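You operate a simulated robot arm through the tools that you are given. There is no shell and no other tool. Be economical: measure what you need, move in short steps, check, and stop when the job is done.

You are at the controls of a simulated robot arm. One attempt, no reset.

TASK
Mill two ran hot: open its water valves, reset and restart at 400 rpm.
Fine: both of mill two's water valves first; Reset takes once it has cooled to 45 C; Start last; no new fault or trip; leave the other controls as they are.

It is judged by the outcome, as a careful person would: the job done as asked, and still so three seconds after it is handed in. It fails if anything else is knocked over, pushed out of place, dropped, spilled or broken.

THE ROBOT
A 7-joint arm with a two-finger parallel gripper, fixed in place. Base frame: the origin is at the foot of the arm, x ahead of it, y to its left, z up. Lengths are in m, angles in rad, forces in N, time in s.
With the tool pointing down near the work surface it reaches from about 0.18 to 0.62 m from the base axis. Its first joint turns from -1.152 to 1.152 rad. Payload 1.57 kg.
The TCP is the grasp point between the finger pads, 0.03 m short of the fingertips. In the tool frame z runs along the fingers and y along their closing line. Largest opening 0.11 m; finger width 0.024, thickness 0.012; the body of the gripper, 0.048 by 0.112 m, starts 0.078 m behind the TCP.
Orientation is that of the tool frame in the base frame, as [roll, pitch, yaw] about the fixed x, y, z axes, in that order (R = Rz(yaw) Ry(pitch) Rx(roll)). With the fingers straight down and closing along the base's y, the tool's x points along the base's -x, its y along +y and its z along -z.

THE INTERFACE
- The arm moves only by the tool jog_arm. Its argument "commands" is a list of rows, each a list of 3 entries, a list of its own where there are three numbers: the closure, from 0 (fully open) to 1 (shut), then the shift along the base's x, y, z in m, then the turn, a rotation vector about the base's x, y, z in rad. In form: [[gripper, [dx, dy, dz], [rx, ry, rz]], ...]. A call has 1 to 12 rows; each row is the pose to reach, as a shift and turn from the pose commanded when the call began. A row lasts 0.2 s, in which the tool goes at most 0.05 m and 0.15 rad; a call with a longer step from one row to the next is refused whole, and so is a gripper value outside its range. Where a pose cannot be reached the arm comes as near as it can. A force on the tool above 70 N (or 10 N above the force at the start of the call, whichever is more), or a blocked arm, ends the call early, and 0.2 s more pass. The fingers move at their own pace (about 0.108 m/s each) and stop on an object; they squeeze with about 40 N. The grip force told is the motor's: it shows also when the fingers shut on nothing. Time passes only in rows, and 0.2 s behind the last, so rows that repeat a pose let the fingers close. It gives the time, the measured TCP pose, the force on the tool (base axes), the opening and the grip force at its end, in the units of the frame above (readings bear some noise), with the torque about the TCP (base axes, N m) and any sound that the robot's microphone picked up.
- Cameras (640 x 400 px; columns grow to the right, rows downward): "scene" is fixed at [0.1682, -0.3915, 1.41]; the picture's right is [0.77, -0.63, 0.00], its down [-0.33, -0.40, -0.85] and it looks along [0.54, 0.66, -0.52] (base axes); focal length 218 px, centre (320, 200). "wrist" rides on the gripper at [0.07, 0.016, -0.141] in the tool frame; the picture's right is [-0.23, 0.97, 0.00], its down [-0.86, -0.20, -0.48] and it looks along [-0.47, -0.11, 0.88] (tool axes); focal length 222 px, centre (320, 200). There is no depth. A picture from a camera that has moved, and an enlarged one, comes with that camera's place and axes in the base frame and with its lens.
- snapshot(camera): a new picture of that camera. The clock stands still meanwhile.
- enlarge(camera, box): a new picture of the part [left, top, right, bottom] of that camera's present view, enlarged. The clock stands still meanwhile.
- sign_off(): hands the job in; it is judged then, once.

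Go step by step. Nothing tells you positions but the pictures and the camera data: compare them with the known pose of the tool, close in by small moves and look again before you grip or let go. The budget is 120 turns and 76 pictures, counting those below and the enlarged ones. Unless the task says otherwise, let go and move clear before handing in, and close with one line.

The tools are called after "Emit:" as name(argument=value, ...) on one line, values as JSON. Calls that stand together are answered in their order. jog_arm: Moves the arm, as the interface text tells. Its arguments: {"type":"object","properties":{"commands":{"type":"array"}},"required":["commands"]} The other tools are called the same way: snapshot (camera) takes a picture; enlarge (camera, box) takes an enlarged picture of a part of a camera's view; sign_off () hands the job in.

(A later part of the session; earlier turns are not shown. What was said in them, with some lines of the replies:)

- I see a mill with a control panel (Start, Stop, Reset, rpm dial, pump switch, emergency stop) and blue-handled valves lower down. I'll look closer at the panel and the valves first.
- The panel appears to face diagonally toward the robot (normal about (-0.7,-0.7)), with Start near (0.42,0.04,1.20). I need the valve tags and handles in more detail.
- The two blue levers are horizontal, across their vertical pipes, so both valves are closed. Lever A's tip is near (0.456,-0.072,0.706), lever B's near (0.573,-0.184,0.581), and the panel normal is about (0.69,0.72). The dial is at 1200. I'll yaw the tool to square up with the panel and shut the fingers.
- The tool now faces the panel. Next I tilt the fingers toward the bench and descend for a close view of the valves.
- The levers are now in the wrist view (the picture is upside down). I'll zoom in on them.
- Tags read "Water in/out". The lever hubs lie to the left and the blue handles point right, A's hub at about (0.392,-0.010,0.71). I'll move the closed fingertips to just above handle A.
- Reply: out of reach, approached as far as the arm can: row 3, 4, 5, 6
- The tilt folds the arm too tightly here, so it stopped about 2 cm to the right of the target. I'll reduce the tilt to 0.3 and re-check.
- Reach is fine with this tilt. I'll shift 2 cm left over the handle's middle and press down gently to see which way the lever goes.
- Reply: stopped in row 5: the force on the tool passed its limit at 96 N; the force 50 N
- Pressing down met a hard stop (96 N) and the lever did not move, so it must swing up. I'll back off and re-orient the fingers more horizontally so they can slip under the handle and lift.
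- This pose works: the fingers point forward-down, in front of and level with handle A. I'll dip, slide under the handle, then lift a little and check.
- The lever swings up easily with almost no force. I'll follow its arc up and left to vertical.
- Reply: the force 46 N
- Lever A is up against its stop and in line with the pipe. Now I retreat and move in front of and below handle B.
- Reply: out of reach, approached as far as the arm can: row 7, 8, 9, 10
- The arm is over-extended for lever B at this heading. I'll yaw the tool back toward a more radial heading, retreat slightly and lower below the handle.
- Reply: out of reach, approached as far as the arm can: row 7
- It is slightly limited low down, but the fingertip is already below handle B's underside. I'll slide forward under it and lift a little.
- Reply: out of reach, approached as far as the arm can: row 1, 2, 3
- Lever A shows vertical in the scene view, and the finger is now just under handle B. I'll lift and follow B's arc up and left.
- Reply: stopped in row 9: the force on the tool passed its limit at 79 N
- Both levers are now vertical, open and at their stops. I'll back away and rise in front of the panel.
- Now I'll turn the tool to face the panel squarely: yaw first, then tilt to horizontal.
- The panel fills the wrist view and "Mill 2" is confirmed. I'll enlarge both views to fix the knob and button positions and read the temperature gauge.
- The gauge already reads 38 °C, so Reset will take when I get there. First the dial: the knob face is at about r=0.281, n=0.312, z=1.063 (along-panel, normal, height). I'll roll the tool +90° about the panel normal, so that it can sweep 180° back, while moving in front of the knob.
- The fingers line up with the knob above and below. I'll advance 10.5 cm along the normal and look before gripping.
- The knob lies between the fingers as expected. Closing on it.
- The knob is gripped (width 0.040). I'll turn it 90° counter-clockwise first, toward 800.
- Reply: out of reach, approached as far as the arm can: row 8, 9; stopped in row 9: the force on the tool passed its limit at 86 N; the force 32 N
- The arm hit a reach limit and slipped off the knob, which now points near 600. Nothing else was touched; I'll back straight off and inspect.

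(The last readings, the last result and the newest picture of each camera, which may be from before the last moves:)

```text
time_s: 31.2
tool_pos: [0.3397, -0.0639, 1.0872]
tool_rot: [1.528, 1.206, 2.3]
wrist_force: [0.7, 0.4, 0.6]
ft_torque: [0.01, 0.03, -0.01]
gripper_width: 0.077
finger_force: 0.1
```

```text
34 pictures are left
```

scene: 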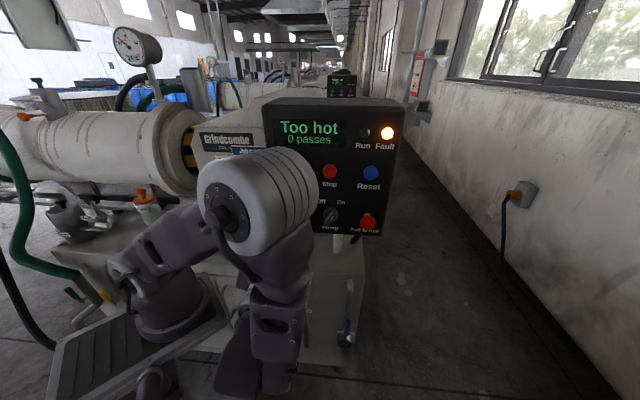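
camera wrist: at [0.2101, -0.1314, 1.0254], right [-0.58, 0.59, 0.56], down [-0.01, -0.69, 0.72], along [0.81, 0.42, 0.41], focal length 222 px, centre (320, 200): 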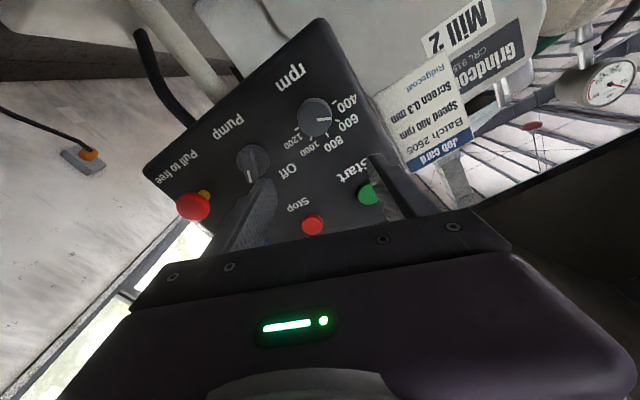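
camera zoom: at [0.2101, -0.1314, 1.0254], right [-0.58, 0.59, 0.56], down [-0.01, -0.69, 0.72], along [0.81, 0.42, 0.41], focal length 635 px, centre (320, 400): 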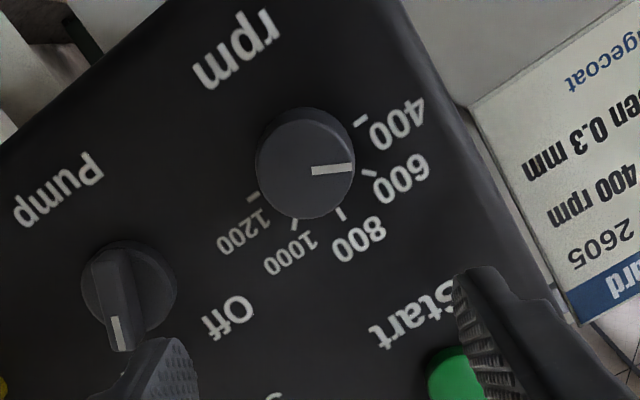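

The dial points a bit past 600 toward 400; about 30° more counter-clockwise is needed. I'll roll back to the reachable orientation in front of the knob and regrip.

Emit:
jog_arm(commands=[[0.3, [0, 0.001, -0.003], [0.092, 0.097, 0]], [0.3, [0, 0.002, -0.006], [0.185, 0.194, 0]], [0.3, [-0.001, 0.003, -0.009], [0.277, 0.29, 0]], [0.3, [-0.001, 0.004, -0.012], [0.37, 0.387, 0]], [0.3, [-0.001, 0.006, -0.015], [0.462, 0.484, 0]], [0.3, [-0.002, 0.007, -0.018], [0.555, 0.581, 0]], [0.3, [-0.002, 0.008, -0.021], [0.647, 0.678, 0]], [0.3, [-0.002, 0.009, -0.024], [0.74, 0.775, 0]], [0.3, [-0.0024, 0.0105, -0.026], [0.835, 0.871, 0]]])

Emit:
enlarge(camera="wrist", box=[240, 60, 460, 220])

```text
time_s: 33.2
tool_pos: [0.3375, -0.0527, 1.0603]
tool_rot: [1.598, -0.003, 2.35]
wrist_force: [-0.4, 0.0, 0.7]
ft_torque: [-0.01, 0.01, 0.03]
gripper_width: 0.0772
finger_force: 0.1
```

```text
2.50 times, centred on (350, 140) of wrist
camera zoom: at [0.1883, -0.1008, 1.0806], right [0.18, -0.14, 0.97], down [0.26, -0.95, -0.19], along [0.95, 0.28, -0.13], focal length 555 px, centre (245, 350)
```

zoom: 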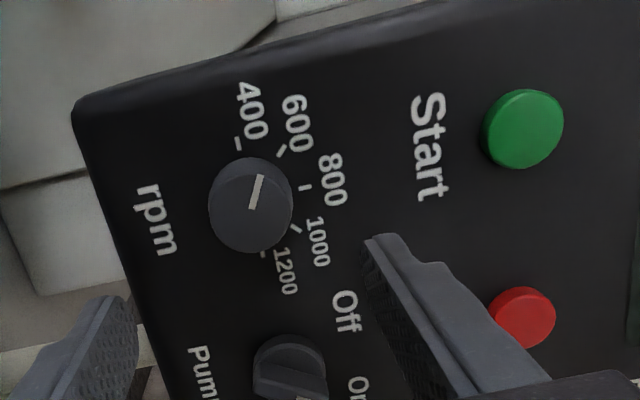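

The pointer is about 25° short of 400. I'll correct the heading slightly, advance and regrip.

Emit:
jog_arm(commands=[[0.3, [0.024, 0.025, 0.001], [0, 0, 0.028]], [0.3, [0.048, 0.05, 0.001], [0, 0, 0.028]], [0.3, [0.0622, 0.0648, 0.001], [0, 0, 0.028]], [0.3, [0.0731, 0.0741, 0.001], [0, 0, 0.028]], [0.6, [0.0731, 0.0741, 0.001], [0, 0, 0.028]], [1, [0.0731, 0.0741, 0.001], [0, 0, 0.028]], [1, [0.0731, 0.0741, 0.001], [0, 0, 0.028]], [1, [0.0731, 0.0741, 0.001], [0, 0, 0.028]]])

Emit:
jog_arm(commands=[[1, [0, 0, 0], [-0.0741, -0.0773, 0]], [1, [0, 0, 0], [-0.1482, -0.1546, 0]], [1, [0, 0, 0], [-0.2224, -0.232, 0]], [1, [0, 0, 0], [-0.2965, -0.3093, 0]]])

Emit:
enlarge(camera="wrist", box=[240, 60, 460, 220])

```text
time_s: 35.0
tool_pos: [0.4121, 0.0212, 1.0612]
tool_rot: [1.603, 0.001, 2.378]
wrist_force: [3.9, 8.1, -30.5]
ft_torque: [-0.57, 0.46, -0.35]
gripper_width: 0.0403
finger_force: 45.3
```

```text
time_s: 36.0
tool_pos: [0.4115, 0.0209, 1.0612]
tool_rot: [1.603, 0.432, 2.38]
wrist_force: [13.9, 13.6, -24.9]
ft_torque: [-0.64, 0.55, 0.38]
gripper_width: 0.0401
finger_force: 44.9
```

```text
2.50 times, centred on (350, 140) of wrist
camera zoom: at [0.2616, -0.0294, 1.051], right [-0.12, 0.16, 0.98], down [0.28, -0.94, 0.19], along [0.95, 0.3, 0.07], focal length 555 px, centre (245, 350)
```

zoom: 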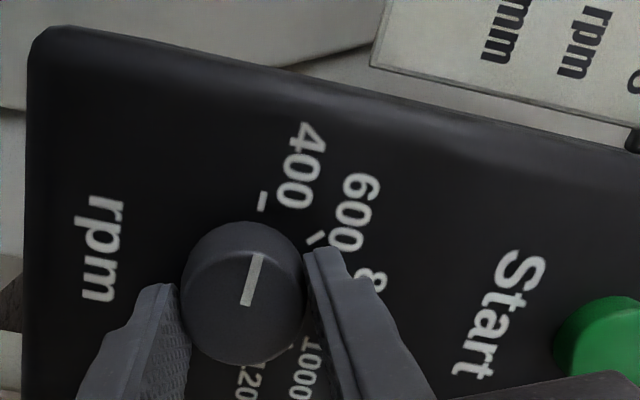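

The pointer now lines up with the 400 tick (within a degree or two). Releasing and backing off to verify.

Emit:
jog_arm(commands=[[0.3, [0, 0, 0], [0, 0, 0]], [0.3, [0, 0, 0], [0, 0, 0]], [0.3, [-0.02, -0.021, 0], [0, 0, 0]], [0.3, [-0.05, -0.053, 0], [0, 0, 0]], [0.3, [-0.075, -0.08, 0], [0, 0, 0]]])

Emit:
enlarge(camera="wrist", box=[240, 60, 460, 220])

Emit:
snapshot(camera="scene")

```text
time_s: 37.2
tool_pos: [0.3351, -0.0601, 1.0636]
tool_rot: [1.6, 0.427, 2.379]
wrist_force: [0.3, -0.3, 0.4]
ft_torque: [-0.02, -0.01, -0.03]
gripper_width: 0.0771
finger_force: 0.0
```

```text
2.50 times, centred on (350, 140) of wrist
camera zoom: at [0.186, -0.1105, 1.0525], right [-0.12, 0.16, 0.98], down [0.28, -0.94, 0.19], along [0.95, 0.3, 0.07], focal length 555 px, centre (245, 350)
```

zoom: 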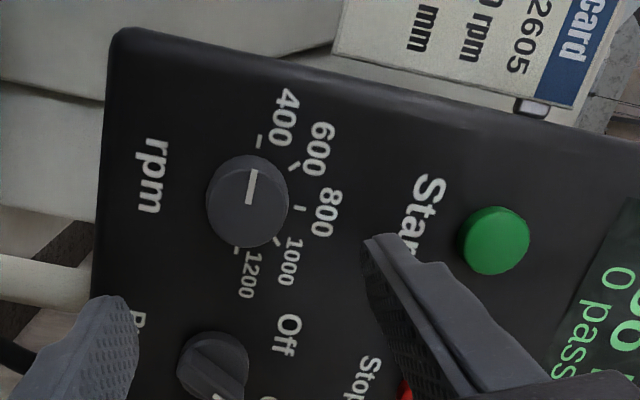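

```text
30 pictures are left
```

scene: 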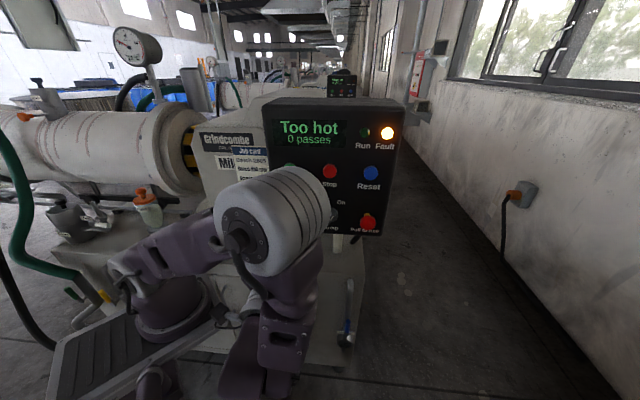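

The dial is on 400 and the pump is unchanged. Next I shut the fingers and move in front of Reset, at about r=0.476, z=1.19.

Emit:
jog_arm(commands=[[1, [0.02, -0.0255, 0.021], [0, 0, 0]], [1, [0.039, -0.051, 0.042], [0, 0, 0]], [1, [0.059, -0.0765, 0.063], [0, 0, 0]], [1, [0.0785, -0.102, 0.084], [0, 0, 0]], [1, [0.098, -0.127, 0.105], [0, 0, 0]], [1, [0.1177, -0.1528, 0.1264], [0, 0, 0]]])

Emit:
snapshot(camera="wrist")

Emit:
enlarge(camera="scene", box=[250, 80, 420, 250])

```text
time_s: 38.6
tool_pos: [0.4529, -0.2117, 1.1885]
tool_rot: [1.6, 0.427, 2.377]
wrist_force: [-0.6, -0.3, -0.7]
ft_torque: [0.03, 0.0, -0.02]
gripper_width: 0.0
finger_force: 21.5
```

```text
29 pictures are left
camera wrist: at [0.3035, -0.2621, 1.1774], right [-0.12, 0.16, 0.98], down [0.28, -0.94, 0.19], along [0.95, 0.3, 0.07], focal length 222 px, centre (320, 200)
```

wrist: 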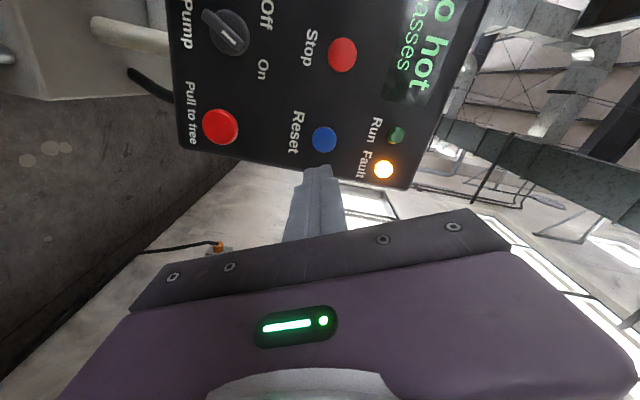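

```text
2.35 times, centred on (335, 165) of scene
camera zoom: at [0.1682, -0.3915, 1.41], right [0.77, -0.63, 0.0], down [-0.33, -0.4, -0.85], along [0.54, 0.66, -0.52], focal length 513 px, centre (285, 282)
```

zoom: 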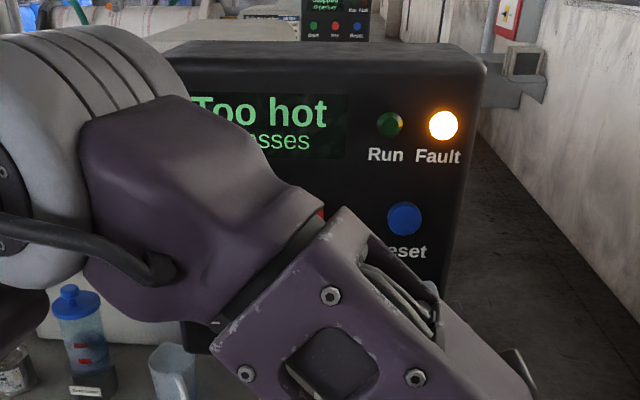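

The fingertip is aligned with Reset to within a few mm. I'll advance along the normal and press, watching the force.

Emit:
jog_arm(commands=[[1, [0.031, 0.0324, 0], [0, 0, 0]], [1, [0.0621, 0.0648, 0], [0, 0, 0]], [1, [0.0828, 0.0864, 0], [0, 0, 0]], [1, [0.0897, 0.0936, 0], [0, 0, 0]], [1, [0.0932, 0.0972, 0], [0, 0, 0]], [1, [0.0966, 0.1008, 0], [0, 0, 0]]])

Emit:
snapshot(camera="wrist")

```text
time_s: 40.0
tool_pos: [0.5496, -0.112, 1.1885]
tool_rot: [1.598, 0.428, 2.376]
wrist_force: [-11.4, -7.0, 4.0]
ft_torque: [0.09, -0.16, -0.05]
gripper_width: 0.0001
finger_force: 21.4
heard: click
```

```text
27 pictures are left
camera wrist: at [0.4, -0.1625, 1.178], right [-0.12, 0.16, 0.98], down [0.28, -0.94, 0.19], along [0.95, 0.3, 0.07], focal length 222 px, centre (320, 200)
```

wrist: 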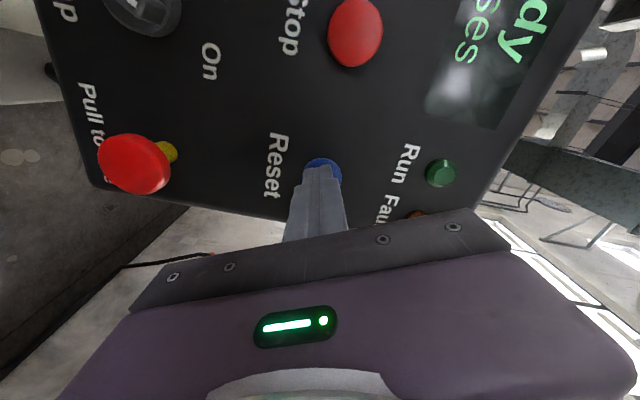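

Click heard, the display shows "Ready" and the fault lamp is out. I'll retreat and move across to Start at the same height.

Emit:
jog_arm(commands=[[1, [-0.015, -0.0155, 0], [0, 0, 0]], [1, [-0.045, -0.047, 0], [0, 0, 0]], [1, [-0.083, -0.086, 0], [0, 0, 0]], [1, [-0.111, -0.0595, 0], [0, 0, 0]], [1, [-0.139, -0.033, 0], [0, 0, 0]], [1, [-0.166, -0.0065, 0], [0, 0, 0]], [1, [-0.194, 0.02, 0], [0, 0, 0]], [1, [-0.221, 0.0465, 0], [0, 0, 0]]])

Emit:
snapshot(camera="wrist")

Emit:
snapshot(camera="scene")

```text
refused: row 3 steps farther than a row can; nothing moved
```

```text
26 pictures are left
camera wrist: at [0.4, -0.1625, 1.178], right [-0.12, 0.16, 0.98], down [0.28, -0.94, 0.19], along [0.95, 0.3, 0.07], focal length 222 px, centre (320, 200)
```

wrist: 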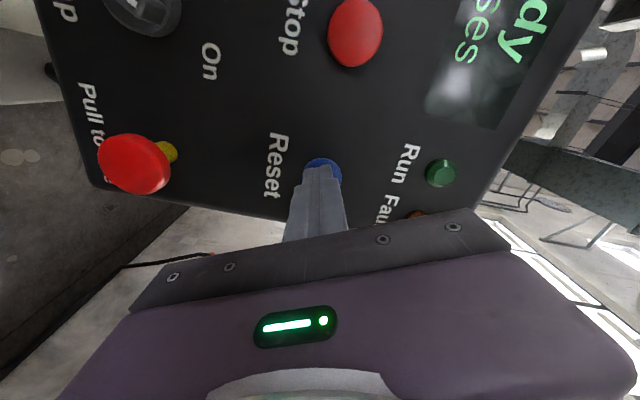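

```text
25 pictures are left
```

scene: 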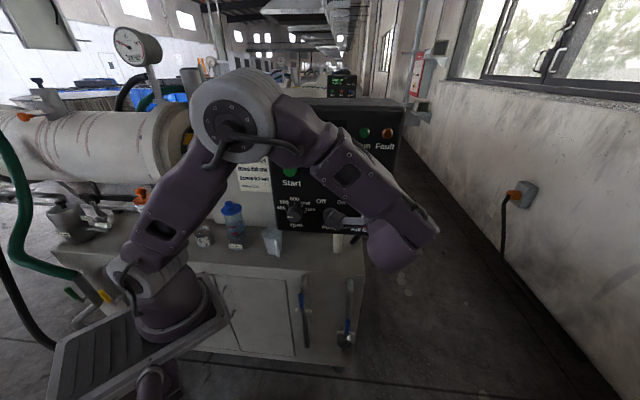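

The last move was refused for one overly long step and nothing moved. I'll resend it with smaller steps.

Emit:
jog_arm(commands=[[1, [-0.015, -0.0155, 0], [0, 0, 0]], [1, [-0.045, -0.047, 0], [0, 0, 0]], [1, [-0.075, -0.078, 0], [0, 0, 0]], [1, [-0.083, -0.086, 0], [0, 0, 0]], [1, [-0.111, -0.0595, 0], [0, 0, 0]], [1, [-0.139, -0.033, 0], [0, 0, 0]], [1, [-0.166, -0.0065, 0], [0, 0, 0]], [1, [-0.194, 0.02, 0], [0, 0, 0]], [1, [-0.221, 0.0465, 0], [0, 0, 0]]])

Emit:
snapshot(camera="wrist")

```text
time_s: 42.0
tool_pos: [0.3296, -0.0638, 1.1879]
tool_rot: [1.6, 0.432, 2.378]
wrist_force: [-0.3, -0.3, 1.0]
ft_torque: [0.01, -0.03, -0.01]
gripper_width: 0.0001
finger_force: 21.6
```

```text
24 pictures are left
camera wrist: at [0.1801, -0.1147, 1.1762], right [-0.13, 0.16, 0.98], down [0.28, -0.94, 0.19], along [0.95, 0.3, 0.07], focal length 222 px, centre (320, 200)
```

wrist: 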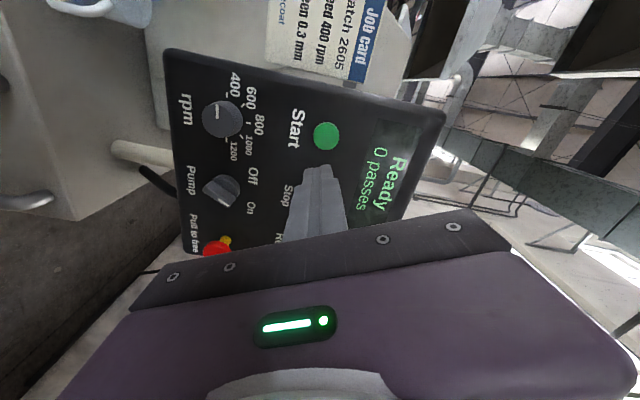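

Display reads "Ready", the dial is on 400 and Start is dead ahead with about 6 mm lateral offset. I'll correct that, then advance and press.

Emit:
jog_arm(commands=[[1, [-0.0045, 0.0043, 0], [0, 0, 0]], [1, [0.0266, 0.0367, 0], [0, 0, 0]], [1, [0.0541, 0.0655, 0], [0, 0, 0]], [1, [0.0679, 0.0799, 0], [0, 0, 0]], [1, [0.0728, 0.0849, 0], [0, 0, 0]], [1, [0.0769, 0.0893, 0], [0, 0, 0]]])

Emit:
snapshot(camera="wrist")

```text
time_s: 43.4
tool_pos: [0.4065, 0.0238, 1.1876]
tool_rot: [1.599, 0.429, 2.377]
wrist_force: [-1.6, -1.0, -0.2]
ft_torque: [-0.03, 0.03, 0.03]
gripper_width: 0.0
finger_force: 21.4
```

```text
23 pictures are left
camera wrist: at [0.2562, -0.0259, 1.1765], right [-0.12, 0.16, 0.98], down [0.28, -0.94, 0.19], along [0.95, 0.3, 0.07], focal length 222 px, centre (320, 200)
```

wrist: 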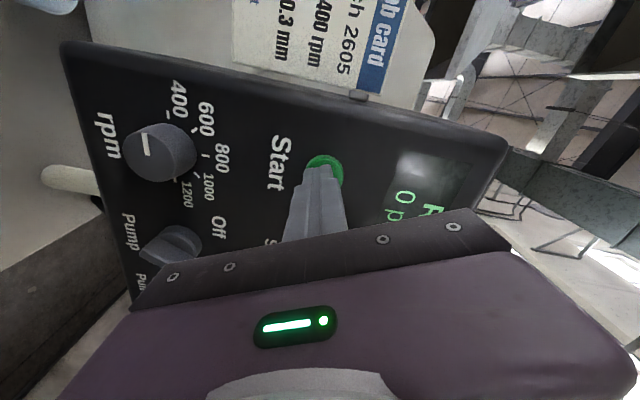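

Contact is just beginning with no click yet. I'll press a few millimetres further.

Emit:
jog_arm(commands=[[1, [0.0021, 0.0022, 0], [0, 0, 0]], [1, [0.0041, 0.0043, 0], [0, 0, 0]], [1, [0.0055, 0.0058, 0], [0, 0, 0]]])

Emit:
snapshot(camera="scene")

```text
time_s: 44.2
tool_pos: [0.4112, 0.0296, 1.1867]
tool_rot: [1.602, 0.43, 2.379]
wrist_force: [-17.0, -19.1, -8.9]
ft_torque: [-0.09, 0.15, -0.24]
gripper_width: 0.0
finger_force: 21.9
heard: click
```

```text
22 pictures are left
```

scene: 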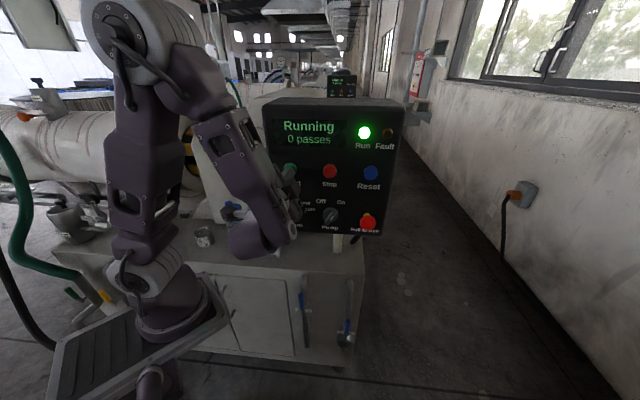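

Running: click heard, green Run lamp on and fault lamp off. I'll retreat straight back and check everything.

Emit:
jog_arm(commands=[[1, [-0.015, -0.0155, 0], [0, 0, 0]], [1, [-0.045, -0.047, 0], [0, 0, 0]], [1, [-0.075, -0.078, 0], [0, 0, 0]], [1, [-0.1, -0.104, 0], [0, 0, 0]], [1, [-0.085, -0.14, 0], [0, 0, 0]], [1, [-0.07, -0.18, 0], [0, 0, 0]], [1, [-0.07, -0.18, 0], [0, 0, 0]], [1, [-0.07, -0.18, 0], [0, 0, 0]]])

Emit:
snapshot(camera="scene")

Emit:
enlarge(camera="wrist", box=[120, 20, 440, 220])

Emit:
enlarge(camera="scene", box=[100, 20, 180, 80])

```text
time_s: 46.0
tool_pos: [0.3418, -0.1494, 1.1903]
tool_rot: [1.597, 0.429, 2.377]
wrist_force: [-0.3, 0.1, -0.2]
ft_torque: [0.0, -0.01, 0.0]
gripper_width: 0.0
finger_force: 21.5
```

```text
21 pictures are left
```

scene: 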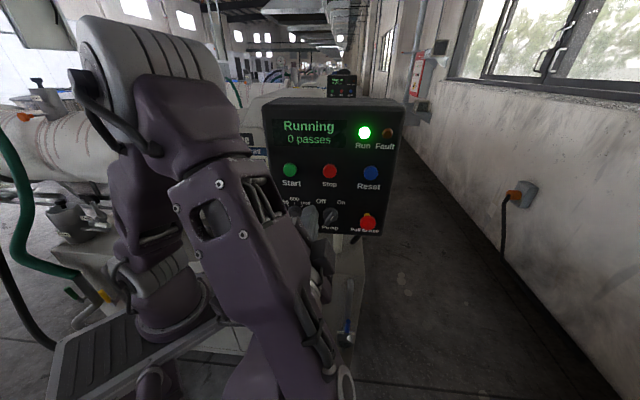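

```text
2.00 times, centred on (280, 120) of wrist
camera zoom: at [0.1923, -0.1993, 1.1792], right [-0.12, 0.16, 0.98], down [0.28, -0.94, 0.19], along [0.95, 0.3, 0.07], focal length 444 px, centre (400, 360)
```

zoom: 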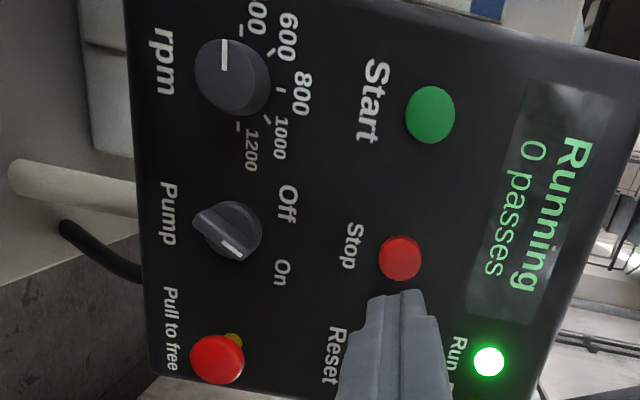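

```text
6.67 times, centred on (140, 50) of scene
camera zoom: at [0.1682, -0.3915, 1.41], right [0.77, -0.63, 0.0], down [-0.33, -0.4, -0.85], along [0.54, 0.66, -0.52], focal length 1453 px, centre (1520, 1200)
```

zoom: 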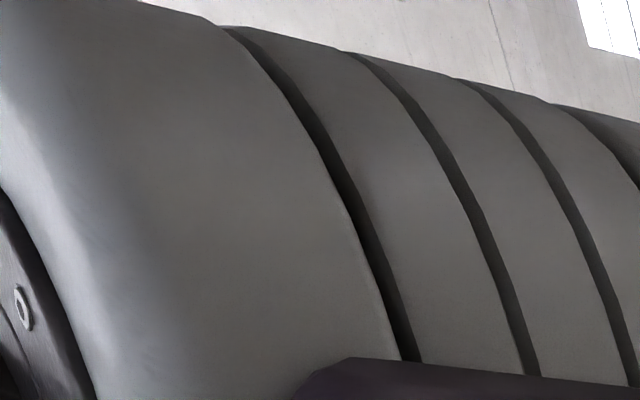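

The mill shows Running with the Run lamp lit, the dial on 400, the pump still On, the emergency stop untouched and both valves open. The arm is clear, so I'm handing in.

Emit:
sign_off()

```text
The job is handed in.
```

Mill two is running with the dial at 400 rpm: both water valves were opened first, it had cooled to 38 °C before Reset took, and Start was pressed last with no new fault.
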